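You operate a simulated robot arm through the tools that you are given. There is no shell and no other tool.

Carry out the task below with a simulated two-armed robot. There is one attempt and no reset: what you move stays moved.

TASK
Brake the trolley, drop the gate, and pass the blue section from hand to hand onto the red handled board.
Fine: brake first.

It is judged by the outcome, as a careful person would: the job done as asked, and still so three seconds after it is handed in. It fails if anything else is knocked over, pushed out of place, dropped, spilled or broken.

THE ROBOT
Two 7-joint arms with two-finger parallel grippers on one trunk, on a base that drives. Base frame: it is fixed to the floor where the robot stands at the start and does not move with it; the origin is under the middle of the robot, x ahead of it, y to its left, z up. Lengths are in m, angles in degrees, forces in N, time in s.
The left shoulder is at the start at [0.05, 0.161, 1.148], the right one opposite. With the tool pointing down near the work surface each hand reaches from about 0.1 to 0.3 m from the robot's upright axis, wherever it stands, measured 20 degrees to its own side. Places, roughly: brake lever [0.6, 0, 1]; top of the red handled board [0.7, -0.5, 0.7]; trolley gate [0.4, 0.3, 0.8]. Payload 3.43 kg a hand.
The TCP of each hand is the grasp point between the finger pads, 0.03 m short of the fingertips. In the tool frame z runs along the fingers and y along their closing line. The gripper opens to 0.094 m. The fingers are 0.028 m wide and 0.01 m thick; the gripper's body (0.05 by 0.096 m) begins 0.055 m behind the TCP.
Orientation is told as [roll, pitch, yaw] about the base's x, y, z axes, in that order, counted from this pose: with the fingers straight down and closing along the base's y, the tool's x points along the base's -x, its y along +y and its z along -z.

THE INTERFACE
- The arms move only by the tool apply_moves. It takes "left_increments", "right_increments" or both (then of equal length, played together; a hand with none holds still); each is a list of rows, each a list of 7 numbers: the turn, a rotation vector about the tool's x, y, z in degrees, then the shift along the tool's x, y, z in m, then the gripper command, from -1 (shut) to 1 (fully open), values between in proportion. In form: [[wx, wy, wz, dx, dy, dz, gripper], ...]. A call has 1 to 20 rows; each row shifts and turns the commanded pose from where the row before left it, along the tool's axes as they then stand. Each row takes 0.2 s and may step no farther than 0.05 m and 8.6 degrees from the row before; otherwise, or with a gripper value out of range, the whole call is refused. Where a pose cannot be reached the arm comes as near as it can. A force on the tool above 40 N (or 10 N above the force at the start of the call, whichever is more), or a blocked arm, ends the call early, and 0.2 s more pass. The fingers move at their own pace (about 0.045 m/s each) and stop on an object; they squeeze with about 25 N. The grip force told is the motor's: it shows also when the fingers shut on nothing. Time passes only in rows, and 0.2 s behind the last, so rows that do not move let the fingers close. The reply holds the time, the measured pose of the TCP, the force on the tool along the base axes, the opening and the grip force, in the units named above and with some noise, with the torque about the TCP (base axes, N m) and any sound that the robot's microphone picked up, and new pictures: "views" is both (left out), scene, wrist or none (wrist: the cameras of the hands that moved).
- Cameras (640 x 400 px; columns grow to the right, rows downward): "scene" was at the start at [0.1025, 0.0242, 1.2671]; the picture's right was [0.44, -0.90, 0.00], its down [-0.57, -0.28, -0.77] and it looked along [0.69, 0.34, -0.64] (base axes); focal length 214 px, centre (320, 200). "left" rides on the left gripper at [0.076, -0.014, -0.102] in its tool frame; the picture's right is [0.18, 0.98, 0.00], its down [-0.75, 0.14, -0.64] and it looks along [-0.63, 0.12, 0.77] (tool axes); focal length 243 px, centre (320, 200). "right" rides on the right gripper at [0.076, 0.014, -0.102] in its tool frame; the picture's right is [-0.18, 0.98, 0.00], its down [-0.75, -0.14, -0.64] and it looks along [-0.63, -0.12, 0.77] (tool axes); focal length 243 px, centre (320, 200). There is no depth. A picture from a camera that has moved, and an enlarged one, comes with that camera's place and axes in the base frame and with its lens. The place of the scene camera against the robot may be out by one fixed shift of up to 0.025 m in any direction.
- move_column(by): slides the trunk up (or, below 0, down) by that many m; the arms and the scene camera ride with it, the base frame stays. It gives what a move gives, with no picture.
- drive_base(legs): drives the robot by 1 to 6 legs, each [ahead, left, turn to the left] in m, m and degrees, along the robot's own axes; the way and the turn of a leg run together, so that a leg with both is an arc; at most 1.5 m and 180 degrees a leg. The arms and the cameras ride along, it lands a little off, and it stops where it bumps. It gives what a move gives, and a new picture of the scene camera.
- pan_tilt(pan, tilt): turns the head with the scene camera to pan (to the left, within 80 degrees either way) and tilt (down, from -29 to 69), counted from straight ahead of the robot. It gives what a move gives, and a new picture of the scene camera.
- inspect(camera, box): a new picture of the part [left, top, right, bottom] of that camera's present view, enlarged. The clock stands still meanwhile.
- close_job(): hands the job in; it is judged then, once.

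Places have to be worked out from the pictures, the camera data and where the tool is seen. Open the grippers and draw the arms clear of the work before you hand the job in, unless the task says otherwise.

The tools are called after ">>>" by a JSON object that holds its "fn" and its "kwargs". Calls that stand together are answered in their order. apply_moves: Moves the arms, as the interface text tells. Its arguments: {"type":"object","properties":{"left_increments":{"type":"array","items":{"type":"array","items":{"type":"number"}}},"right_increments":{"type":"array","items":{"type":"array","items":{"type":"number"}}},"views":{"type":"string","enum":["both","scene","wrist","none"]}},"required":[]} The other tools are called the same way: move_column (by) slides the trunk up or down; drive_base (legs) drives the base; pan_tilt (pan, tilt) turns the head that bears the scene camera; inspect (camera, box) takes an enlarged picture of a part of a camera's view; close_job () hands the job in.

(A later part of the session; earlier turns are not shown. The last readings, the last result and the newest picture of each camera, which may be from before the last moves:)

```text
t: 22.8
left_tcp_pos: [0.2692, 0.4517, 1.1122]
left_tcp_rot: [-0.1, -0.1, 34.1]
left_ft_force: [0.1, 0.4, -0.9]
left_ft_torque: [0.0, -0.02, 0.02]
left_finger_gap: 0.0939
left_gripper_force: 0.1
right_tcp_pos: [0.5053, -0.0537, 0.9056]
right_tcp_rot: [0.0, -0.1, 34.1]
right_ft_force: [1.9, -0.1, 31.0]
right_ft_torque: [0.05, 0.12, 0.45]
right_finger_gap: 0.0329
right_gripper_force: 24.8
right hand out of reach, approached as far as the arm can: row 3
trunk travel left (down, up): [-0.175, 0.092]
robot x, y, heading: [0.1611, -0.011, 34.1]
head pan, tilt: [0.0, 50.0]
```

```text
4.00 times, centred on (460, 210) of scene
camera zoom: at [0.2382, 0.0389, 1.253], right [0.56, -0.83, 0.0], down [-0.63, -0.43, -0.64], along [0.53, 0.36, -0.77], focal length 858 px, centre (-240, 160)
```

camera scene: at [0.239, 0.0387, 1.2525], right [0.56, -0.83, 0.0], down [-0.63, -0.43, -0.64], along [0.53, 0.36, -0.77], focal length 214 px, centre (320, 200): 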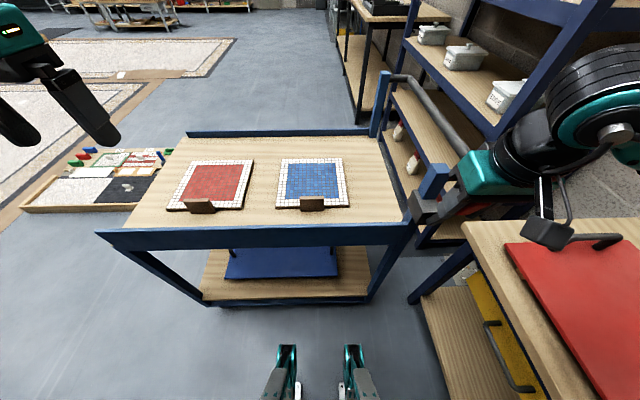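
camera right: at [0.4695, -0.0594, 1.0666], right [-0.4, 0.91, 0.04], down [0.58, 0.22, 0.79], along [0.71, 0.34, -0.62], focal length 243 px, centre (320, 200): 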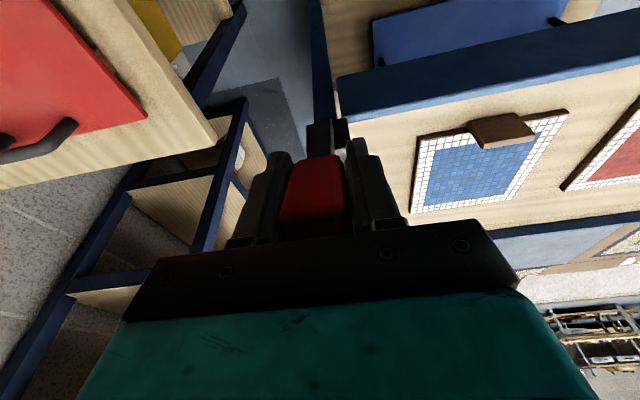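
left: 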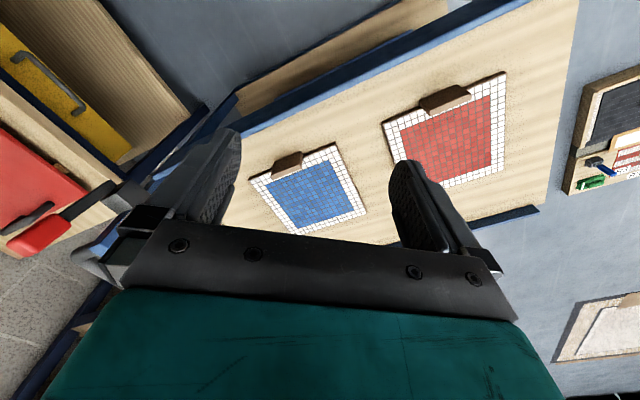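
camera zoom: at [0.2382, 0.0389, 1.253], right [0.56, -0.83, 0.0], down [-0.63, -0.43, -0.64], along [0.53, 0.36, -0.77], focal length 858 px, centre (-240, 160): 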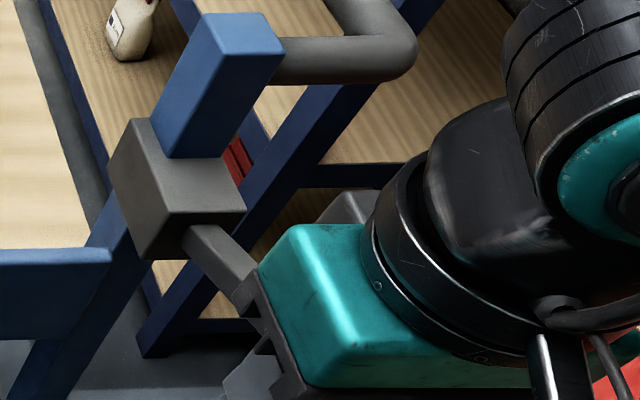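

At about 69° the upward force has jumped to 31 N, while the arm also touches its reach limit. I open the fingers and lift off to see where the lever rests.

>>> {"fn": "apply_moves", "kwargs": {"right_increments": [[0, 0, 0, 0, 0, -0.003, -0.3], [0, 0, 0, 0, 0, 0, 0.5], [0, 0, 0, 0, 0, 0, 1], [0, 0, 0, 0, 0, 0, 1], [0, 0, 0, 0, 0, 0, 1], [0, 0, 0, 0, 0, -0.03, 1], [0, 0, 0, 0, 0, -0.04, 1], [0, 0, 0, 0, 0, -0.04, 1], [0, 0, 0, 0.0, 0, -0.04, 1]]}}

>>> {"fn": "inspect", "kwargs": {"camera": "scene", "box": [380, 160, 540, 260]}}

>>> {"fn": "inspect", "kwargs": {"camera": "right", "box": [200, 50, 440, 200]}}

```text
t: 24.8
left_tcp_pos: [0.2686, 0.4524, 1.1102]
left_tcp_rot: [-0.1, 0.0, 34.1]
left_ft_force: [-0.2, -0.2, -0.1]
left_ft_torque: [-0.01, -0.02, -0.03]
left_finger_gap: 0.0939
left_gripper_force: 0.1
right_tcp_pos: [0.5137, -0.05, 1.0581]
right_tcp_rot: [0.0, 0.0, 34.1]
right_ft_force: [0.4, -0.1, 0.1]
right_ft_torque: [0.0, -0.02, 0.0]
right_finger_gap: 0.0939
right_gripper_force: 0.2
right hand out of reach, approached as far as the arm can: row 6
trunk travel left (down, up): [-0.175, 0.092]
robot x, y, heading: [0.1585, -0.0115, 34.1]
head pan, tilt: [0.0, 50.0]
camera scene: at [0.2392, 0.0389, 1.2523], right [0.56, -0.83, 0.0], down [-0.63, -0.43, -0.64], along [0.53, 0.36, -0.77], focal length 214 px, centre (320, 200)
camera right: at [0.4421, -0.0804, 1.1605], right [-0.4, 0.92, 0.0], down [0.7, 0.31, 0.64], along [0.59, 0.26, -0.77], focal length 243 px, centre (320, 200)
```

scene: 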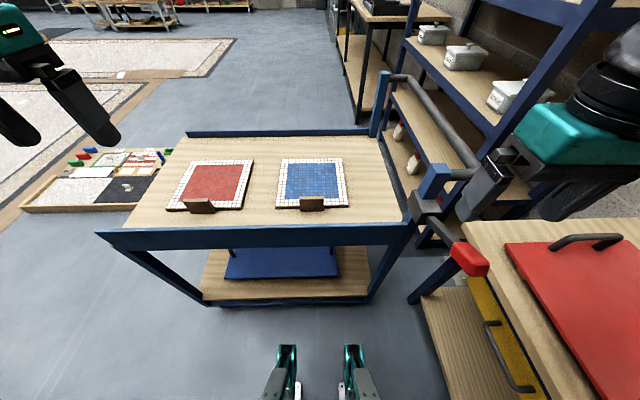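
right: 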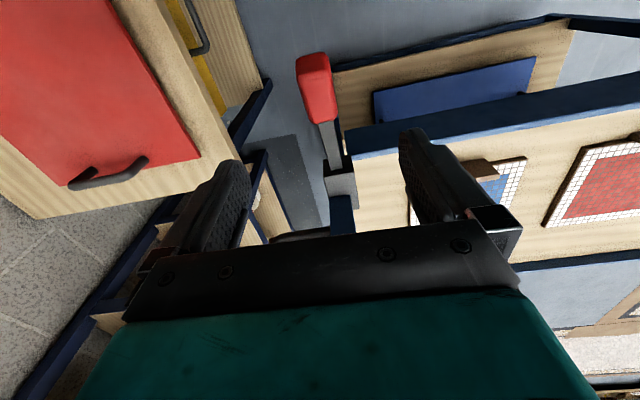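

```text
4.00 times, centred on (460, 210) of scene
camera zoom: at [0.2392, 0.0389, 1.2523], right [0.56, -0.83, 0.0], down [-0.63, -0.43, -0.64], along [0.53, 0.36, -0.77], focal length 858 px, centre (-240, 160)
```

zoom: 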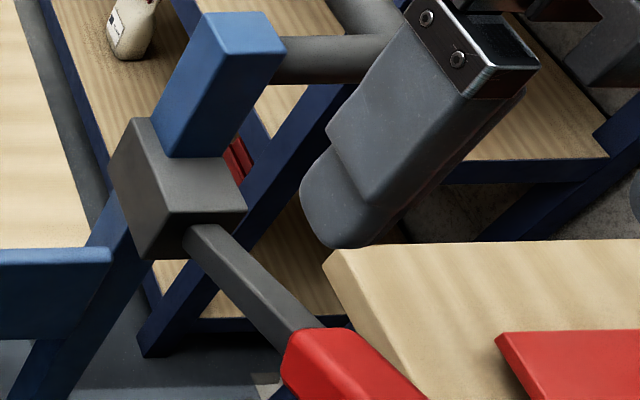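

```text
2.67 times, centred on (320, 125) of right
camera zoom: at [0.4421, -0.0804, 1.1605], right [-0.4, 0.92, 0.0], down [0.7, 0.31, 0.64], along [0.59, 0.26, -0.77], focal length 647 px, centre (320, 400)
```

zoom: 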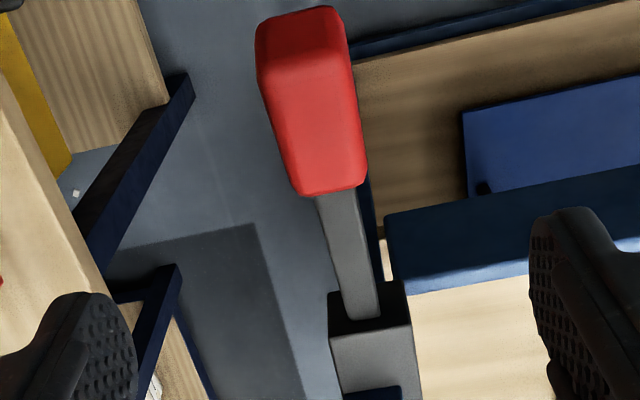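

The lever stays down, roughly 63° from upright, so it holds; I want to be sure it is at its end stop. I raise the hand, lower the trunk 0.1 m to gain reach, and will then press the knob down with shut fingers.

>>> {"fn": "apply_moves", "kwargs": {"right_increments": [[0, 0, 0, 0, 0, -0.04, -1], [0, 0, 0, 0, 0, -0.04, -1], [0, 0, 0, 0, 0, 0, -1], [0, 0, 0, 0, 0, 0, -1], [0, 0, 0, 0, 0, 0, -1]], "views": "none"}}

>>> {"fn": "move_column", "kwargs": {"by": -0.1}}

>>> {"fn": "apply_moves", "kwargs": {"right_increments": [[0, 0, 0, 0.01, 0, 0.01, -1]], "views": "both"}}

>>> {"fn": "inspect", "kwargs": {"camera": "scene", "box": [380, 120, 540, 220]}}

```text
t: 25.9
left_tcp_pos: [0.2689, 0.4518, 1.1117]
left_tcp_rot: [0.0, 0.0, 34.2]
left_ft_force: [-0.2, 1.0, 0.9]
left_ft_torque: [-0.02, -0.02, 0.02]
left_finger_gap: 0.0939
left_gripper_force: 0.0
right_tcp_pos: [0.5135, -0.0522, 1.138]
right_tcp_rot: [0.1, 0.0, 34.1]
right_ft_force: [-0.4, 0.5, 0.9]
right_ft_torque: [-0.01, -0.05, 0.01]
right_finger_gap: 0.0001
right_gripper_force: 10.7
trunk travel left (down, up): [-0.175, 0.092]
robot x, y, heading: [0.1535, -0.0182, 34.1]
head pan, tilt: [0.0, 50.0]
```

```text
t: 27.3
left_tcp_pos: [0.2689, 0.4521, 1.012]
left_tcp_rot: [0.0, -0.1, 34.2]
left_ft_force: [0.0, -0.2, -0.1]
left_ft_torque: [0.0, 0.01, -0.01]
left_finger_gap: 0.0938
left_gripper_force: 0.1
right_tcp_pos: [0.5118, -0.0515, 1.0373]
right_tcp_rot: [0.0, 0.0, 34.1]
right_ft_force: [0.6, 0.2, -0.3]
right_ft_torque: [0.0, 0.0, 0.0]
right_finger_gap: 0.0
right_gripper_force: 24.7
trunk travel left (down, up): [-0.075, 0.192]
robot x, y, heading: [0.1542, -0.0128, 34.2]
head pan, tilt: [0.0, 50.0]
```

```text
t: 27.7
left_tcp_pos: [0.2694, 0.4525, 1.011]
left_tcp_rot: [0.0, -0.1, 34.2]
left_ft_force: [-0.5, -0.6, 0.9]
left_ft_torque: [0.0, 0.04, -0.02]
left_finger_gap: 0.0939
left_gripper_force: 0.0
right_tcp_pos: [0.5045, -0.0562, 1.0279]
right_tcp_rot: [0.0, 0.0, 34.2]
right_ft_force: [0.8, 0.2, 0.4]
right_ft_torque: [0.01, -0.04, -0.01]
right_finger_gap: 0.0001
right_gripper_force: 24.5
trunk travel left (down, up): [-0.075, 0.192]
robot x, y, heading: [0.1549, -0.0101, 34.0]
head pan, tilt: [0.0, 50.0]
camera scene: at [0.2395, 0.0387, 1.1524], right [0.56, -0.83, 0.0], down [-0.63, -0.43, -0.64], along [0.53, 0.36, -0.77], focal length 214 px, centre (320, 200)
camera right: at [0.4324, -0.0872, 1.1307], right [-0.4, 0.92, 0.0], down [0.7, 0.31, 0.64], along [0.59, 0.26, -0.77], focal length 243 px, centre (320, 200)
```

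scene: 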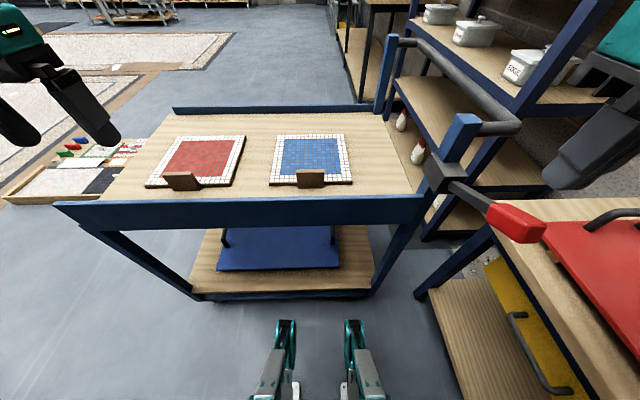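
right: 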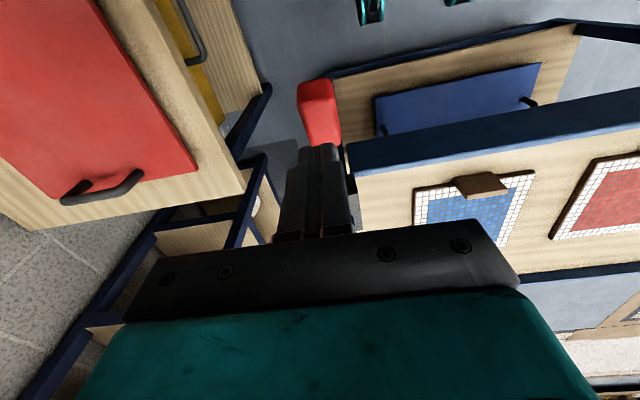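

```text
4.00 times, centred on (460, 170) of scene
camera zoom: at [0.2395, 0.0387, 1.1524], right [0.56, -0.83, 0.0], down [-0.63, -0.43, -0.64], along [0.53, 0.36, -0.77], focal length 858 px, centre (-240, 320)
```

zoom: 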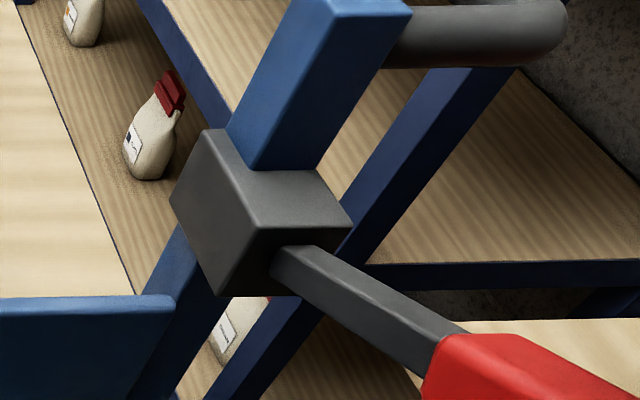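

Knob now triangulates to about (0.50, -0.06, 0.92), lever about 64° down. I press down on it with the shut fingertips in small steps and watch the force and position.

>>> {"fn": "apply_moves", "kwargs": {"right_increments": [[0, 0, 0, 0.008, 0, 0.03, -1], [0, 0, 0, 0, 0, 0.015, -1], [0, 0, 0, 0, 0, 0.006, -1], [0, 0, 0, 0, 0, 0.006, -1]], "views": "none"}}

>>> {"fn": "apply_moves", "kwargs": {"right_increments": [[0, 0, 0, 0, 0, 0.005, -1], [0, 0, 0, 0, 0, 0.005, -1], [0, 0, 0, 0, 0, 0.005, -1]], "views": "none"}}

```text
t: 28.3
left_tcp_pos: [0.2681, 0.4528, 1.011]
left_tcp_rot: [0.0, -0.1, 34.2]
left_ft_force: [-0.5, 0.4, 0.0]
left_ft_torque: [-0.03, 0.01, -0.01]
left_finger_gap: 0.094
left_gripper_force: 0.0
right_tcp_pos: [0.497, -0.062, 0.9909]
right_tcp_rot: [0.2, -0.5, 33.9]
right_ft_force: [-2.9, -1.4, 22.8]
right_ft_torque: [-0.27, 0.35, -0.16]
right_finger_gap: 0.0
right_gripper_force: 25.5
trunk travel left (down, up): [-0.075, 0.192]
robot x, y, heading: [0.1528, -0.0196, 34.1]
head pan, tilt: [0.0, 50.0]
stopped in row 3 (right hand): the force on the tool passed its limit at 57 N (the readings are from after the stop); the commanded pose is now the measured one
```

```text
t: 28.6
left_tcp_pos: [0.2686, 0.452, 1.0122]
left_tcp_rot: [-0.1, -0.1, 34.0]
left_ft_force: [-1.3, -0.6, 0.1]
left_ft_torque: [-0.01, 0.02, 0.0]
left_finger_gap: 0.094
left_gripper_force: 0.1
right_tcp_pos: [0.4978, -0.062, 0.9917]
right_tcp_rot: [0.3, -0.8, 33.9]
right_ft_force: [-5.6, -3.2, 25.4]
right_ft_torque: [-0.32, 0.4, 0.07]
right_finger_gap: 0.0
right_gripper_force: 25.5
trunk travel left (down, up): [-0.075, 0.192]
robot x, y, heading: [0.1511, -0.0104, 34.0]
head pan, tilt: [0.0, 50.0]
stopped in row 1 (right hand): the force on the tool passed its limit at 47 N (the readings are from after the stop); the commanded pose is now the measured one
```

At 57 N and 47 N the lever did not budge, so it is against its stop: the brake is on. I lift the right hand away and look closely at both ends of the gate for how it is held.

>>> {"fn": "apply_moves", "kwargs": {"right_increments": [[0, 0, 0, 0, 0, -0.04, -1], [0, 0, 0, 0, -0.02, -0.05, 0], [0, 0, 0, 0, -0.02, -0.03, 0]], "views": "none"}}

>>> {"fn": "pan_tilt", "kwargs": {"pan": 10, "tilt": 45}}

>>> {"fn": "inspect", "kwargs": {"camera": "scene", "box": [400, 130, 560, 230]}}

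>>> {"fn": "inspect", "kwargs": {"camera": "scene", "box": [80, 150, 240, 250]}}

>>> {"fn": "inspect", "kwargs": {"camera": "left", "box": [0, 0, 640, 400]}}

```text
refused: row 2 steps farther than a row can; nothing moved
```

```text
t: 29.3
left_tcp_pos: [0.2674, 0.4529, 1.0119]
left_tcp_rot: [-0.1, -0.2, 34.2]
left_ft_force: [-0.7, 0.1, -1.0]
left_ft_torque: [-0.01, -0.01, 0.01]
left_finger_gap: 0.0942
left_gripper_force: 0.0
right_tcp_pos: [0.4972, -0.0614, 0.9902]
right_tcp_rot: [0.2, -0.7, 33.9]
right_ft_force: [-5.2, -4.4, 39.5]
right_ft_torque: [-0.49, 0.56, 0.1]
right_finger_gap: 0.0001
right_gripper_force: 25.1
trunk travel left (down, up): [-0.075, 0.192]
robot x, y, heading: [0.1543, -0.0152, 34.1]
head pan, tilt: [10.0, 45.0]
camera scene: at [0.2318, 0.0518, 1.1597], right [0.69, -0.72, 0.0], down [-0.51, -0.49, -0.71], along [0.51, 0.49, -0.71], focal length 214 px, centre (320, 200)
```

scene: 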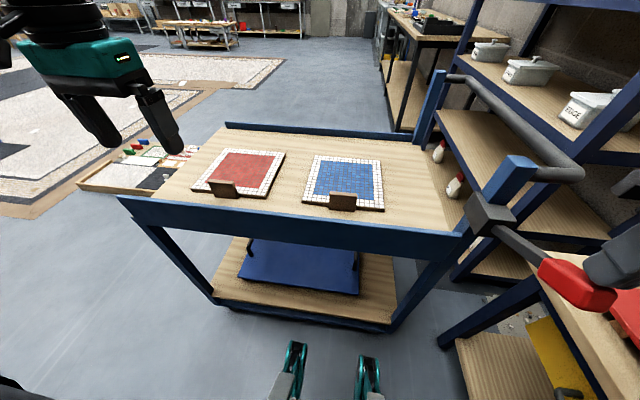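

```text
4.00 times, centred on (480, 180) of scene
camera zoom: at [0.2318, 0.0518, 1.1597], right [0.69, -0.72, 0.0], down [-0.51, -0.49, -0.71], along [0.51, 0.49, -0.71], focal length 858 px, centre (-320, 280)
```

zoom: 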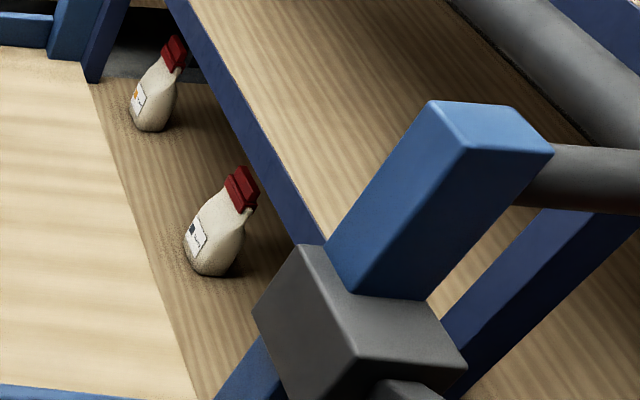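

```text
4.00 times, centred on (160, 200) of scene
camera zoom: at [0.2318, 0.0518, 1.1597], right [0.69, -0.72, 0.0], down [-0.51, -0.49, -0.71], along [0.51, 0.49, -0.71], focal length 858 px, centre (960, 200)
```

zoom: 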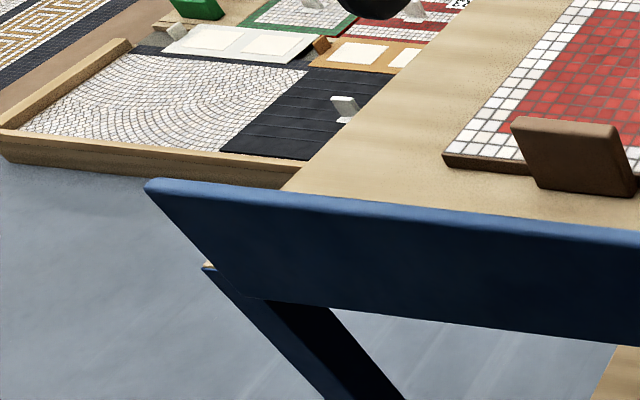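

```text
1.00 times, centred on (320, 200) of left (not enlarged: the box is as wide or as high as the picture)
camera zoom: at [0.2117, 0.3976, 1.114], right [-0.7, 0.71, 0.0], down [0.54, 0.54, 0.64], along [0.46, 0.45, -0.76], focal length 243 px, centre (320, 200)
```

zoom: 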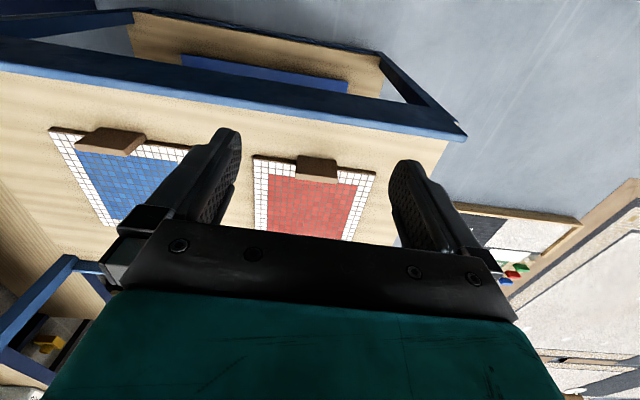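

The right hand is still pressing, so I lift it off now. The gate appears to be a plain panel hinged along its foot at the table edge, free of latches, so I'll ease its top edge outward from inside.

>>> {"fn": "apply_moves", "kwargs": {"right_increments": [[0, 0, 0, 0, 0, -0.04, -1], [0, 0, 0, 0, 0, -0.045, -1], [0, 0, 0, 0, 0, -0.03, -1]], "views": "scene"}}

>>> {"fn": "inspect", "kwargs": {"camera": "scene", "box": [290, 140, 450, 240]}}

>>> {"fn": "inspect", "kwargs": {"camera": "scene", "box": [400, 160, 560, 260]}}

```text
t: 30.1
left_tcp_pos: [0.2685, 0.452, 1.011]
left_tcp_rot: [0.0, 0.0, 34.0]
left_ft_force: [0.6, 0.8, 0.2]
left_ft_torque: [-0.01, 0.04, -0.03]
left_finger_gap: 0.0939
left_gripper_force: 0.0
right_tcp_pos: [0.4972, -0.0629, 1.1026]
right_tcp_rot: [0.4, -0.5, 33.9]
right_ft_force: [0.4, -1.1, -0.2]
right_ft_torque: [-0.02, 0.0, 0.0]
right_finger_gap: 0.0
right_gripper_force: 24.6
trunk travel left (down, up): [-0.075, 0.192]
robot x, y, heading: [0.1559, -0.0149, 33.8]
head pan, tilt: [10.0, 45.0]
camera scene: at [0.2339, 0.052, 1.1592], right [0.7, -0.72, 0.0], down [-0.51, -0.49, -0.71], along [0.51, 0.49, -0.71], focal length 214 px, centre (320, 200)
```

scene: 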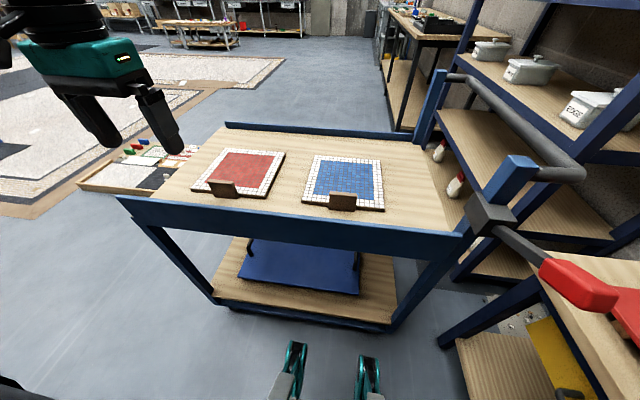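

```text
4.00 times, centred on (370, 190) of scene
camera zoom: at [0.2339, 0.052, 1.1592], right [0.7, -0.72, 0.0], down [-0.51, -0.49, -0.71], along [0.51, 0.49, -0.71], focal length 858 px, centre (120, 240)
```

zoom: 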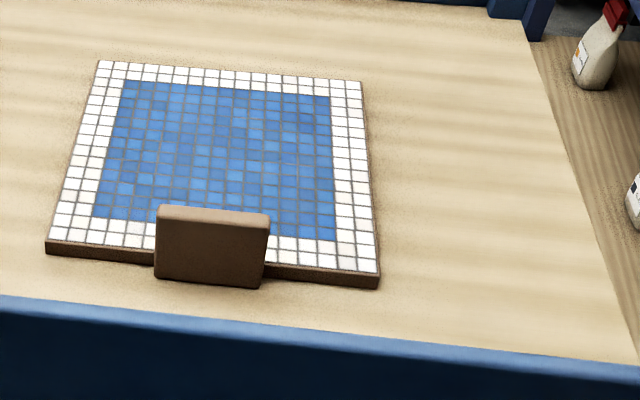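

```text
4.00 times, centred on (480, 210) of scene
camera zoom: at [0.2339, 0.052, 1.1592], right [0.7, -0.72, 0.0], down [-0.51, -0.49, -0.71], along [0.51, 0.49, -0.71], focal length 858 px, centre (-320, 160)
```

zoom: 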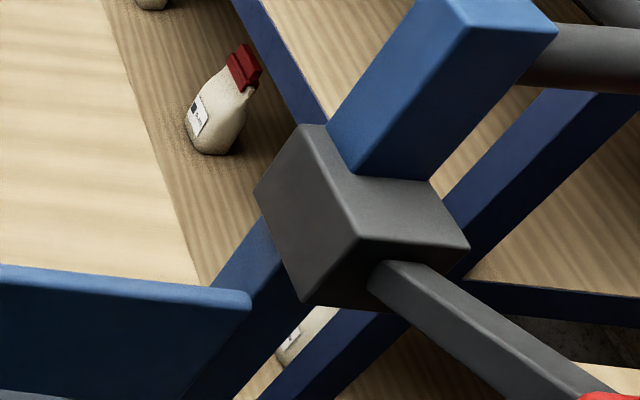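

The tab is an upright plate about 7 cm wide at the section's near edge. I shut the left fingers and carry the left hand over the trolley, just inside the gate, still high, to check the gate's top edge.

>>> {"fn": "apply_moves", "kwargs": {"left_increments": [[0, 0, 0, -0.0178, -0.0465, 0, -1], [0, 0, 0, -0.0178, -0.0465, 0, -1], [0, 0, 0, -0.0178, -0.0465, 0, -1], [0, 0, 0, -0.0178, -0.0465, 0, -1], [0, 0, 0, 0, 0, 0.04, -1], [0, 0, 0, 0, 0, 0.04, -1]], "right_increments": [[0, 0, 0, 0, -0.02, 0, -1], [0, 0, 0, 0, -0.02, 0, -1], [0, 0, 0, 0, -0.02, 0, -1], [0, 0, 0, 0, -0.02, 0, -1], [0, 0, 0, 0, 0, 0, -1], [0, 0, 0, 0, 0, 0, -1]]}}

```text
t: 31.5
left_tcp_pos: [0.4336, 0.336, 0.9316]
left_tcp_rot: [0.0, 0.0, 34.1]
left_ft_force: [-1.0, -0.1, -0.3]
left_ft_torque: [0.0, -0.03, 0.02]
left_finger_gap: 0.0
left_gripper_force: 25.0
right_tcp_pos: [0.5432, -0.129, 1.1024]
right_tcp_rot: [0.3, -0.5, 34.0]
right_ft_force: [-0.6, -0.4, -0.7]
right_ft_torque: [0.04, 0.0, 0.01]
right_finger_gap: 0.0
right_gripper_force: 25.3
trunk travel left (down, up): [-0.075, 0.192]
robot x, y, heading: [0.1566, -0.0146, 34.0]
head pan, tilt: [10.0, 45.0]
camera scene: at [0.2342, 0.0521, 1.1593], right [0.7, -0.72, 0.0], down [-0.51, -0.49, -0.71], along [0.51, 0.49, -0.71], focal length 214 px, centre (320, 200)
camera right: at [0.47, -0.1592, 1.2051], right [-0.4, 0.92, 0.01], down [0.7, 0.3, 0.65], along [0.59, 0.26, -0.76], focal length 243 px, centre (320, 200)
camera left: at [0.3779, 0.2823, 1.0332], right [-0.7, 0.71, 0.0], down [0.54, 0.54, 0.64], along [0.46, 0.45, -0.77], focal length 243 px, centre (320, 200)
```

scene: 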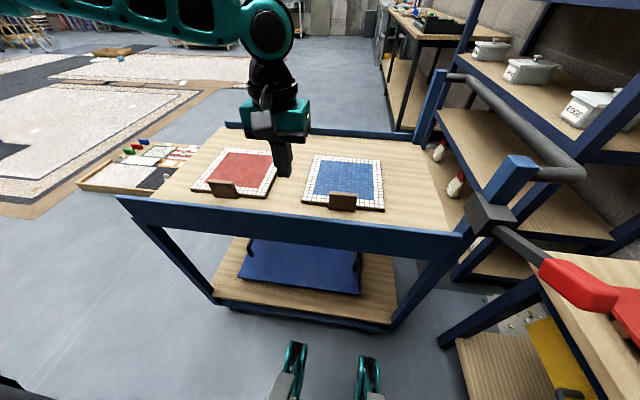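
right: 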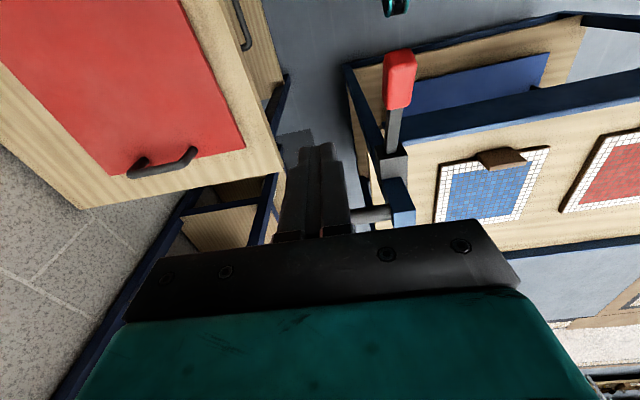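
left: 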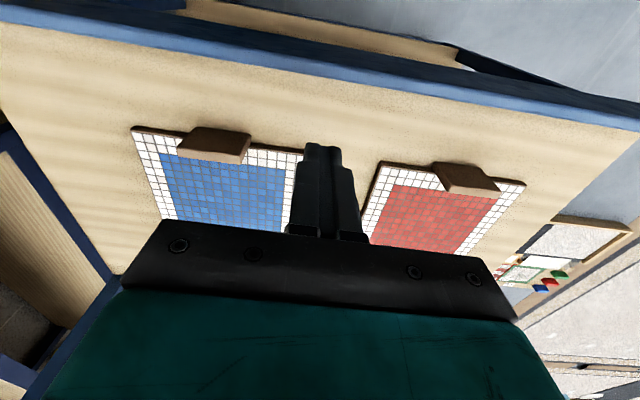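

The left fingertips are just inside the gate (gate at n≈0.518, finger at n≈0.548), between and clear of both tabs. I lower so the tips sit about 3.5 cm below the gate's top edge, then pull gently toward the robot.

>>> {"fn": "apply_moves", "kwargs": {"left_increments": [[0, 0, 0, 0, 0, 0.04, -1], [0, 0, 0, 0, 0, 0.04, -1], [0, 0, 0, 0, 0, 0.034, -1], [0, 0, 0, 0.008, 0, 0, -1], [0, 0, 0, 0.008, 0, 0, -1], [0, 0, 0, 0.008, 0, 0, -1]]}}

```text
t: 32.9
left_tcp_pos: [0.4043, 0.3289, 0.8228]
left_tcp_rot: [0.0, -0.1, 34.1]
left_ft_force: [2.5, 0.4, 0.4]
left_ft_torque: [0.04, -0.04, 0.04]
left_finger_gap: 0.0
left_gripper_force: 24.5
left hand out of reach, approached as far as the arm can: row 3
right_tcp_pos: [0.5431, -0.1281, 1.1033]
right_tcp_rot: [0.3, -0.5, 34.0]
right_ft_force: [0.9, 0.3, 0.0]
right_ft_torque: [0.01, 0.04, -0.03]
right_finger_gap: 0.0
right_gripper_force: 25.1
trunk travel left (down, up): [-0.075, 0.192]
robot x, y, heading: [0.1571, -0.0082, 34.1]
head pan, tilt: [10.0, 45.0]
camera scene: at [0.2343, 0.052, 1.1592], right [0.7, -0.72, 0.0], down [-0.51, -0.49, -0.71], along [0.51, 0.49, -0.71], focal length 214 px, centre (320, 200)
camera left: at [0.3483, 0.2754, 0.9253], right [-0.7, 0.71, 0.0], down [0.54, 0.54, 0.64], along [0.46, 0.45, -0.77], focal length 243 px, centre (320, 200)
```

scene: 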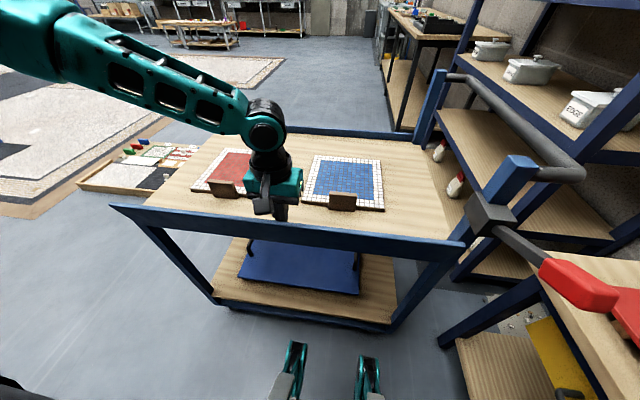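
left: 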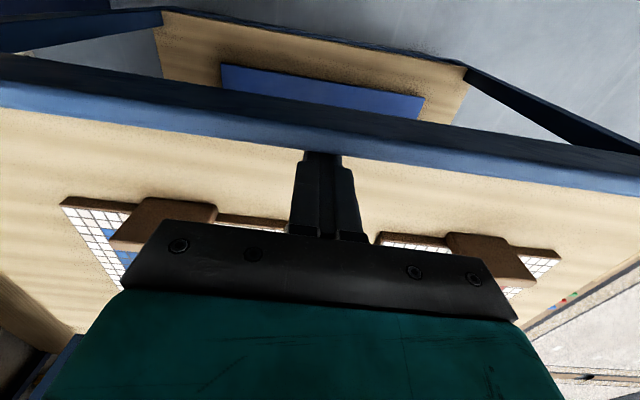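

The gate is tilting outward about its foot with only a couple of newtons. I keep pulling so it swings past the finger and falls open.

>>> {"fn": "apply_moves", "kwargs": {"left_increments": [[0, 0, 0, 0.012, 0, 0.003, -1], [0, 0, 0, 0.012, 0, 0.004, -1], [0, 0, 0, 0.012, 0, 0.005, -1], [0, 0, 0, 0.012, 0, 0.006, -1]]}}

```text
t: 33.9
left_tcp_pos: [0.3638, 0.3017, 0.8027]
left_tcp_rot: [0.0, 0.0, 34.2]
left_ft_force: [0.4, -0.3, -0.1]
left_ft_torque: [0.0, 0.03, 0.02]
left_finger_gap: 0.0004
left_gripper_force: 25.1
right_tcp_pos: [0.5426, -0.127, 1.1034]
right_tcp_rot: [0.3, -0.7, 34.0]
right_ft_force: [0.5, -0.5, -0.1]
right_ft_torque: [0.0, 0.0, 0.02]
right_finger_gap: 0.0003
right_gripper_force: 24.5
trunk travel left (down, up): [-0.075, 0.192]
robot x, y, heading: [0.154, -0.0132, 34.0]
head pan, tilt: [10.0, 45.0]
camera scene: at [0.2341, 0.052, 1.1593], right [0.7, -0.72, 0.0], down [-0.51, -0.49, -0.71], along [0.51, 0.49, -0.71], focal length 214 px, centre (320, 200)
camera left: at [0.3077, 0.2486, 0.9061], right [-0.7, 0.71, 0.0], down [0.54, 0.54, 0.64], along [0.46, 0.45, -0.77], focal length 243 px, centre (320, 200)
```

scene: 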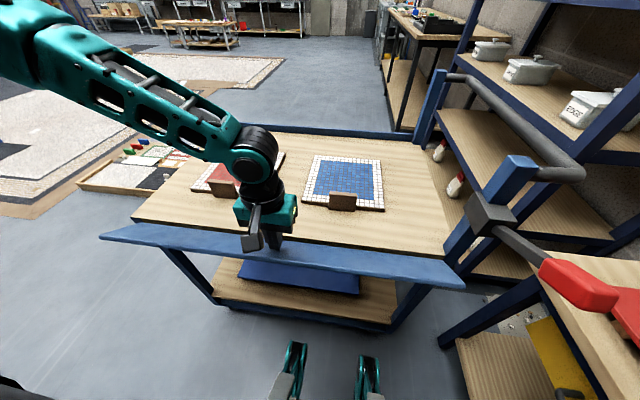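
left: 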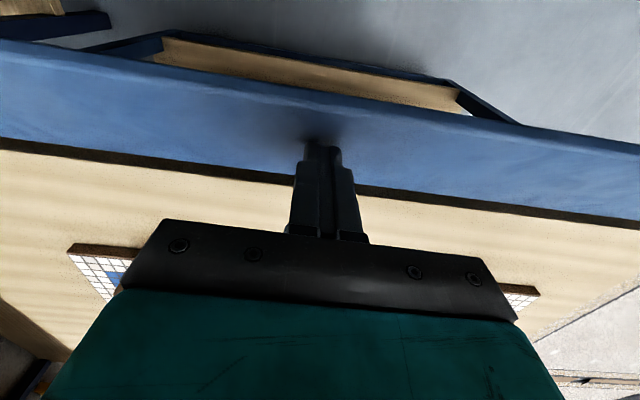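

The gate is leaning well out with no force left on the finger. I keep pushing it outward and down.

>>> {"fn": "apply_moves", "kwargs": {"left_increments": [[0, 0, 0, 0.01, 0, 0.012, -1], [0, 0, 0, 0.01, 0, 0.014, -1], [0, 0, 0, 0.008, 0, 0.016, -1], [0, 0, 0, 0.006, 0, 0.016, -1]]}}

```text
t: 35.0
left_tcp_pos: [0.3341, 0.2899, 0.7631]
left_tcp_rot: [-0.7, -1.1, 34.1]
left_ft_force: [-6.1, -1.1, 25.8]
left_ft_torque: [-0.18, 0.48, 0.09]
left_finger_gap: 0.0
left_gripper_force: 24.9
left hand out of reach, approached as far as the arm can: row 3, 4
right_tcp_pos: [0.5406, -0.1285, 1.1038]
right_tcp_rot: [0.3, -0.7, 33.8]
right_ft_force: [0.4, -0.2, -0.8]
right_ft_torque: [0.0, -0.01, -0.03]
right_finger_gap: 0.0
right_gripper_force: 25.2
trunk travel left (down, up): [-0.075, 0.192]
robot x, y, heading: [0.155, -0.0151, 33.9]
head pan, tilt: [10.0, 45.0]
stopped in row 4 (left hand): the force on the tool passed its limit at 43 N (the readings are from after the stop); the commanded pose is now the measured one
camera scene: at [0.233, 0.0512, 1.1598], right [0.7, -0.72, 0.0], down [-0.51, -0.49, -0.71], along [0.51, 0.49, -0.71], focal length 214 px, centre (320, 200)
camera left: at [0.2754, 0.2371, 0.8646], right [-0.7, 0.71, -0.02], down [0.53, 0.54, 0.65], along [0.47, 0.45, -0.76], focal length 243 px, centre (320, 200)
```

scene: 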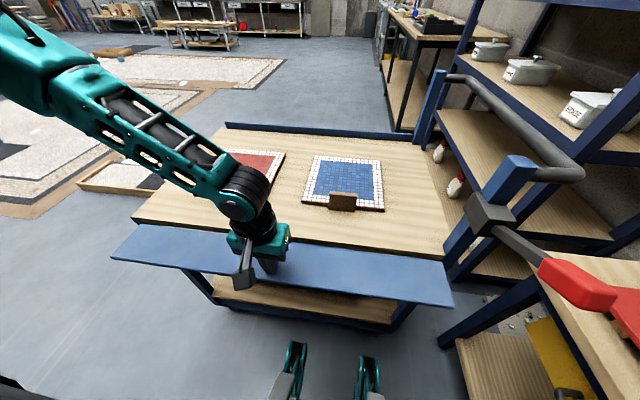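
left: 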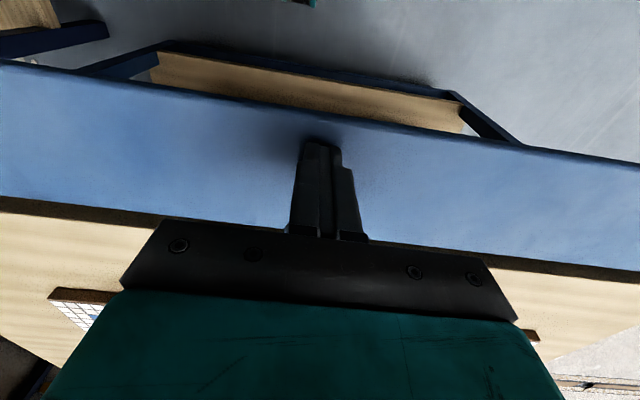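

The gate is lying out flat and 43 N didn't move it further, so it seems to be at its stop. I lift the hand off to see whether it stays down.

>>> {"fn": "apply_moves", "kwargs": {"left_increments": [[0, 0, 0, 0, 0, -0.03, -1], [0, 0, 0, 0, 0, -0.04, -1], [0, 0, 0, 0, 0, -0.04, 0.5], [0, 0, 0, 0, 0, -0.04, 1], [0, 0, 0, 0, 0.04, 0, 1]]}}

>>> {"fn": "inspect", "kwargs": {"camera": "scene", "box": [90, 160, 500, 416]}}

```text
t: 36.2
left_tcp_pos: [0.3067, 0.3261, 0.9131]
left_tcp_rot: [-0.7, -0.9, 34.1]
left_ft_force: [-0.3, -0.5, 0.5]
left_ft_torque: [0.02, 0.01, 0.02]
left_finger_gap: 0.0672
left_gripper_force: 0.0
right_tcp_pos: [0.5429, -0.1276, 1.1032]
right_tcp_rot: [0.3, -0.6, 34.0]
right_ft_force: [-0.6, -0.4, -1.0]
right_ft_torque: [0.0, 0.0, 0.0]
right_finger_gap: 0.0002
right_gripper_force: 25.3
trunk travel left (down, up): [-0.075, 0.192]
robot x, y, heading: [0.1588, -0.0127, 33.9]
head pan, tilt: [10.0, 45.0]
camera scene: at [0.2339, 0.0523, 1.1593], right [0.7, -0.72, 0.0], down [-0.51, -0.49, -0.71], along [0.51, 0.49, -0.71], focal length 214 px, centre (320, 200)
camera left: at [0.2504, 0.2723, 1.0135], right [-0.7, 0.71, -0.02], down [0.53, 0.54, 0.65], along [0.47, 0.45, -0.76], focal length 243 px, centre (320, 200)
```

scene: 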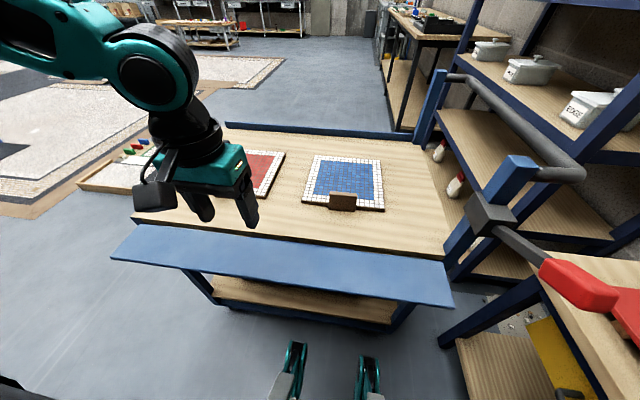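
left: 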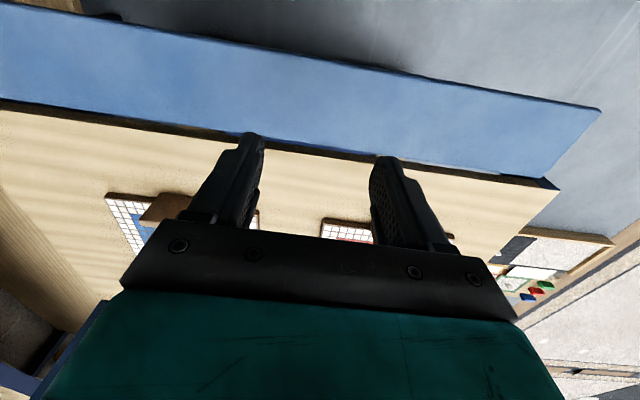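

```text
refused: 416 is not a number from 0 to 400
```

The gate stays down flat. Next, the section: I raise the left hand and turn it 90° so it will close across the tab's thickness, draw the right hand back, then lower the trunk fully.

>>> {"fn": "apply_moves", "kwargs": {"left_increments": [[0, 0, 0, 0, 0, -0.04, 1], [0, 0, 0, 0, 0, -0.04, 1], [0, 0, 8.2, 0, 0, 0, 1], [0, 0, 8.2, 0, 0, 0, 1], [0, 0, 8.2, 0, 0, 0, 1], [0, 0, 8.2, 0, 0, 0, 1], [0, 0, 8.2, 0, 0, 0, 1], [0, 0, 8.2, 0, 0, 0, 1], [0, 0, 8.2, 0, 0, 0, 1], [0, 0, 8.2, 0, 0, 0, 1], [0, 0, 8.2, 0, 0, 0, 1], [0, 0, 8.2, 0, 0, 0, 1], [0, 0, 7.5, 0, 0, 0, 1]], "right_increments": [[0, 0, 0, 0.03, 0, -0.03, 1], [0, 0, 0, 0.03, 0, -0.03, 1], [0, 0, 0, 0.03, 0, 0, 1], [0, 0, 0, 0, 0, 0, 1], [0, 0, 0, 0, 0, 0, 1], [0, 0, 0, 0, 0, 0, 1], [0, 0, 0, 0, 0, 0, 1], [0, 0, 0, 0, 0, 0, 1], [0, 0, 0, 0, 0, 0, 1], [0, 0, 0, 0, 0, 0, 1], [0, 0, 0, 0, 0, 0, 1], [0, 0, 0, 0, 0, 0, 1], [0, 0, 0, 0, 0, 0, 1]], "views": "wrist"}}

>>> {"fn": "move_column", "kwargs": {"by": -0.075}}

```text
t: 39.0
left_tcp_pos: [0.3065, 0.3254, 0.9897]
left_tcp_rot: [1.0, -0.8, -55.7]
left_ft_force: [-0.2, 0.3, 0.1]
left_ft_torque: [-0.04, 0.02, -0.04]
left_finger_gap: 0.0938
left_gripper_force: 0.0
right_tcp_pos: [0.4626, -0.1237, 1.1341]
right_tcp_rot: [0.3, -0.6, 33.9]
right_ft_force: [-0.3, -0.2, 0.3]
right_ft_torque: [0.0, 0.01, 0.04]
right_finger_gap: 0.094
right_gripper_force: 0.0
right hand out of reach, approached as far as the arm can: row 1, 2, 3
trunk travel left (down, up): [-0.075, 0.192]
robot x, y, heading: [0.1581, -0.0127, 34.1]
head pan, tilt: [10.0, 45.0]
camera right: at [0.3901, -0.1545, 1.2364], right [-0.4, 0.92, 0.01], down [0.7, 0.3, 0.65], along [0.59, 0.26, -0.76], focal length 243 px, centre (320, 200)
camera left: at [0.2492, 0.3811, 1.0915], right [0.71, 0.71, 0.01], down [0.53, -0.54, 0.65], along [0.47, -0.46, -0.76], focal length 243 px, centre (320, 200)
```

right: 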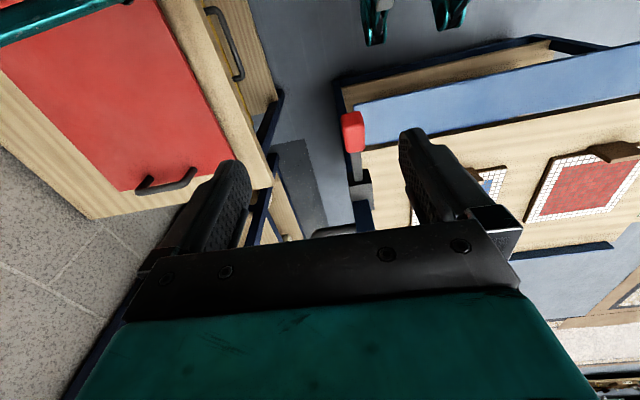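
left: 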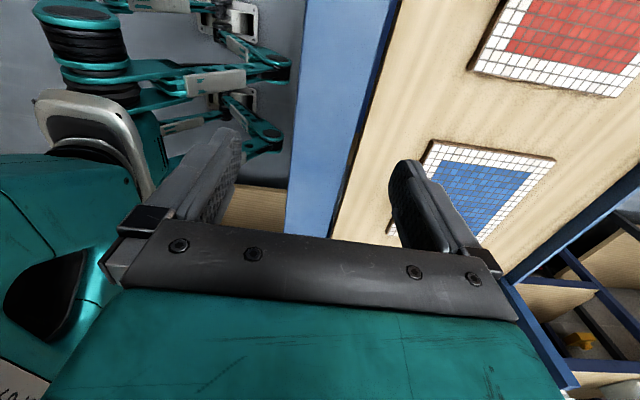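

```text
t: 40.1
left_tcp_pos: [0.3067, 0.3253, 0.9155]
left_tcp_rot: [1.0, -0.8, -55.4]
left_ft_force: [0.6, 0.1, 0.2]
left_ft_torque: [-0.02, 0.0, 0.02]
left_finger_gap: 0.0941
left_gripper_force: 0.0
right_tcp_pos: [0.4625, -0.1225, 1.0603]
right_tcp_rot: [0.3, -0.6, 34.0]
right_ft_force: [0.1, 0.1, 0.5]
right_ft_torque: [-0.01, -0.02, -0.03]
right_finger_gap: 0.0939
right_gripper_force: 0.1
trunk travel left (down, up): [0.0, 0.267]
robot x, y, heading: [0.154, -0.0127, 34.1]
head pan, tilt: [10.0, 45.0]
```

Trunk is fully down. I drive 9 cm closer, keeping a few centimetres from the trolley's lower shelf.

>>> {"fn": "drive_base", "kwargs": {"legs": [[0.085, 0.0, 1]]}}

>>> {"fn": "pan_tilt", "kwargs": {"pan": 0, "tilt": 60}}

```text
t: 41.3
left_tcp_pos: [0.3669, 0.3738, 0.915]
left_tcp_rot: [0.9, -0.7, -54.4]
left_ft_force: [0.3, -0.5, 0.6]
left_ft_torque: [-0.01, 0.01, -0.01]
left_finger_gap: 0.0939
left_gripper_force: 0.1
right_tcp_pos: [0.5304, -0.0717, 1.0594]
right_tcp_rot: [0.4, -0.7, 34.9]
right_ft_force: [-0.5, 0.3, 0.4]
right_ft_torque: [-0.03, 0.02, 0.01]
right_finger_gap: 0.0939
right_gripper_force: 0.0
trunk travel left (down, up): [0.0, 0.267]
robot x, y, heading: [0.2245, 0.0297, 35.0]
head pan, tilt: [10.0, 45.0]
stopped in leg 1: the robot was blocked; the commanded pose is now the measured one
camera scene: at [0.299, 0.0991, 1.0843], right [0.71, -0.71, 0.0], down [-0.5, -0.5, -0.71], along [0.5, 0.5, -0.71], focal length 214 px, centre (320, 200)
```

scene: 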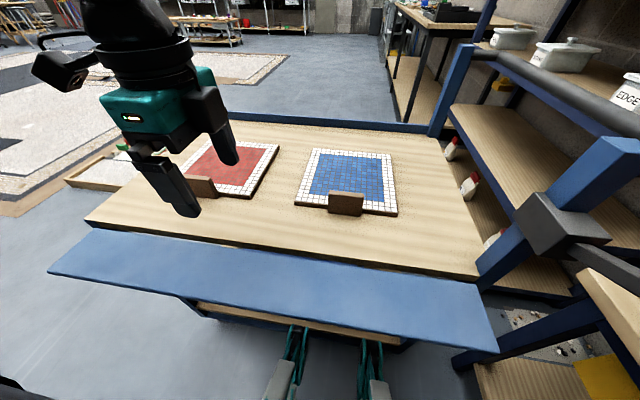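

```text
t: 42.0
left_tcp_pos: [0.3664, 0.3733, 0.9153]
left_tcp_rot: [0.9, -0.7, -54.4]
left_ft_force: [0.9, 0.3, -0.5]
left_ft_torque: [0.02, -0.01, 0.0]
left_finger_gap: 0.0937
left_gripper_force: 0.0
right_tcp_pos: [0.5313, -0.0722, 1.0593]
right_tcp_rot: [0.3, -0.5, 35.0]
right_ft_force: [-0.6, 0.6, -0.9]
right_ft_torque: [0.03, -0.03, 0.02]
right_finger_gap: 0.0939
right_gripper_force: 0.1
trunk travel left (down, up): [0.0, 0.267]
robot x, y, heading: [0.2218, 0.0326, 35.1]
head pan, tilt: [0.0, 60.0]
camera scene: at [0.2963, 0.08, 1.0648], right [0.57, -0.82, 0.0], down [-0.71, -0.5, -0.5], along [0.41, 0.29, -0.87], focal length 214 px, centre (320, 200)
```

scene: 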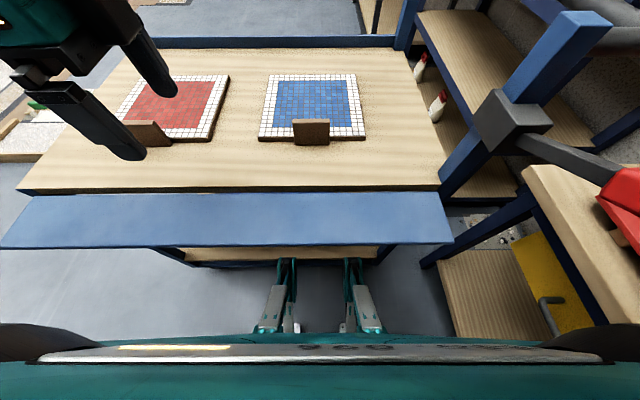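

The base touched the trolley's foot and stopped; the brake held it. I back off 1.2 cm and read the left hand's view of the blue tab.

>>> {"fn": "drive_base", "kwargs": {"legs": [[-0.012, 0.0, 0]]}}

>>> {"fn": "inspect", "kwargs": {"camera": "scene", "box": [240, 60, 400, 160]}}

>>> {"fn": "inspect", "kwargs": {"camera": "left", "box": [320, 0, 640, 200]}}

```text
t: 42.8
left_tcp_pos: [0.3567, 0.3666, 0.9147]
left_tcp_rot: [0.8, -0.7, -54.4]
left_ft_force: [0.1, -0.3, 0.0]
left_ft_torque: [0.02, -0.01, -0.03]
left_finger_gap: 0.0939
left_gripper_force: 0.1
right_tcp_pos: [0.5219, -0.0801, 1.0598]
right_tcp_rot: [0.4, -0.7, 35.1]
right_ft_force: [0.4, -0.8, 0.0]
right_ft_torque: [0.02, 0.01, -0.01]
right_finger_gap: 0.0939
right_gripper_force: 0.1
trunk travel left (down, up): [0.0, 0.267]
robot x, y, heading: [0.2131, 0.0251, 35.3]
head pan, tilt: [0.0, 60.0]
camera scene: at [0.2863, 0.073, 1.0648], right [0.57, -0.82, 0.0], down [-0.71, -0.5, -0.5], along [0.41, 0.29, -0.87], focal length 214 px, centre (320, 200)
```

scene: 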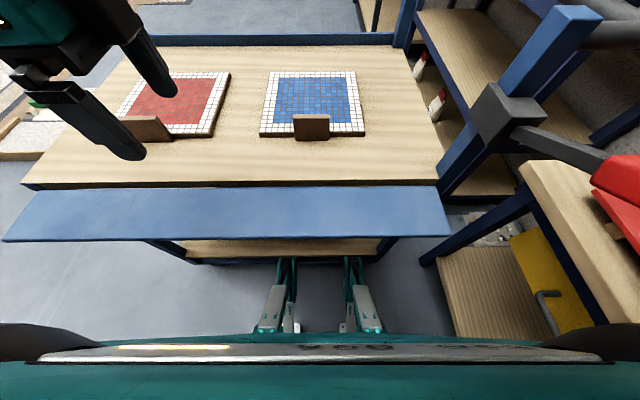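

```text
4.00 times, centred on (320, 110) of scene
camera zoom: at [0.2863, 0.073, 1.0648], right [0.57, -0.82, 0.0], down [-0.71, -0.5, -0.5], along [0.41, 0.29, -0.87], focal length 858 px, centre (320, 560)
```

zoom: 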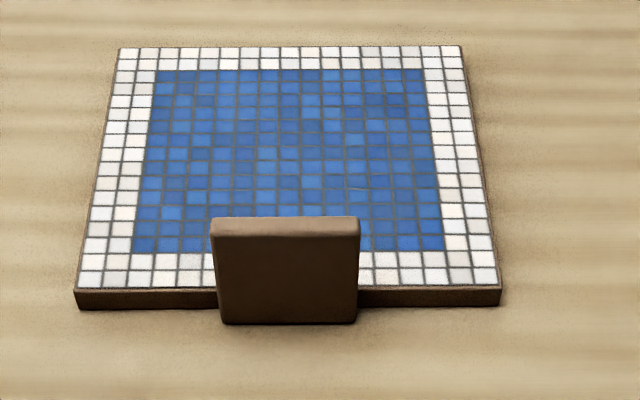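

```text
2.00 times, centred on (480, 100) of left
camera zoom: at [0.2982, 0.4212, 1.0166], right [0.69, 0.72, 0.01], down [0.54, -0.53, 0.65], along [0.48, -0.45, -0.76], focal length 485 px, centre (0, 400)
```

zoom: 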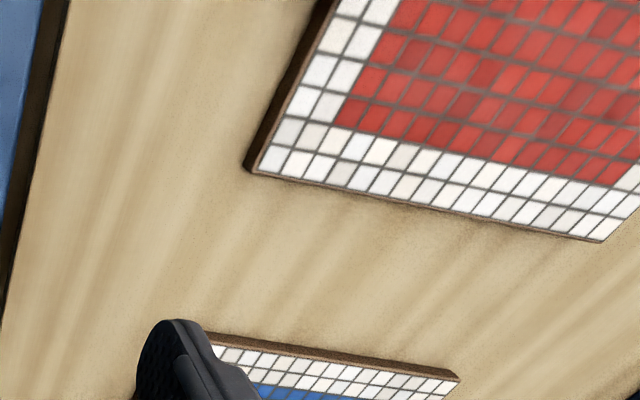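

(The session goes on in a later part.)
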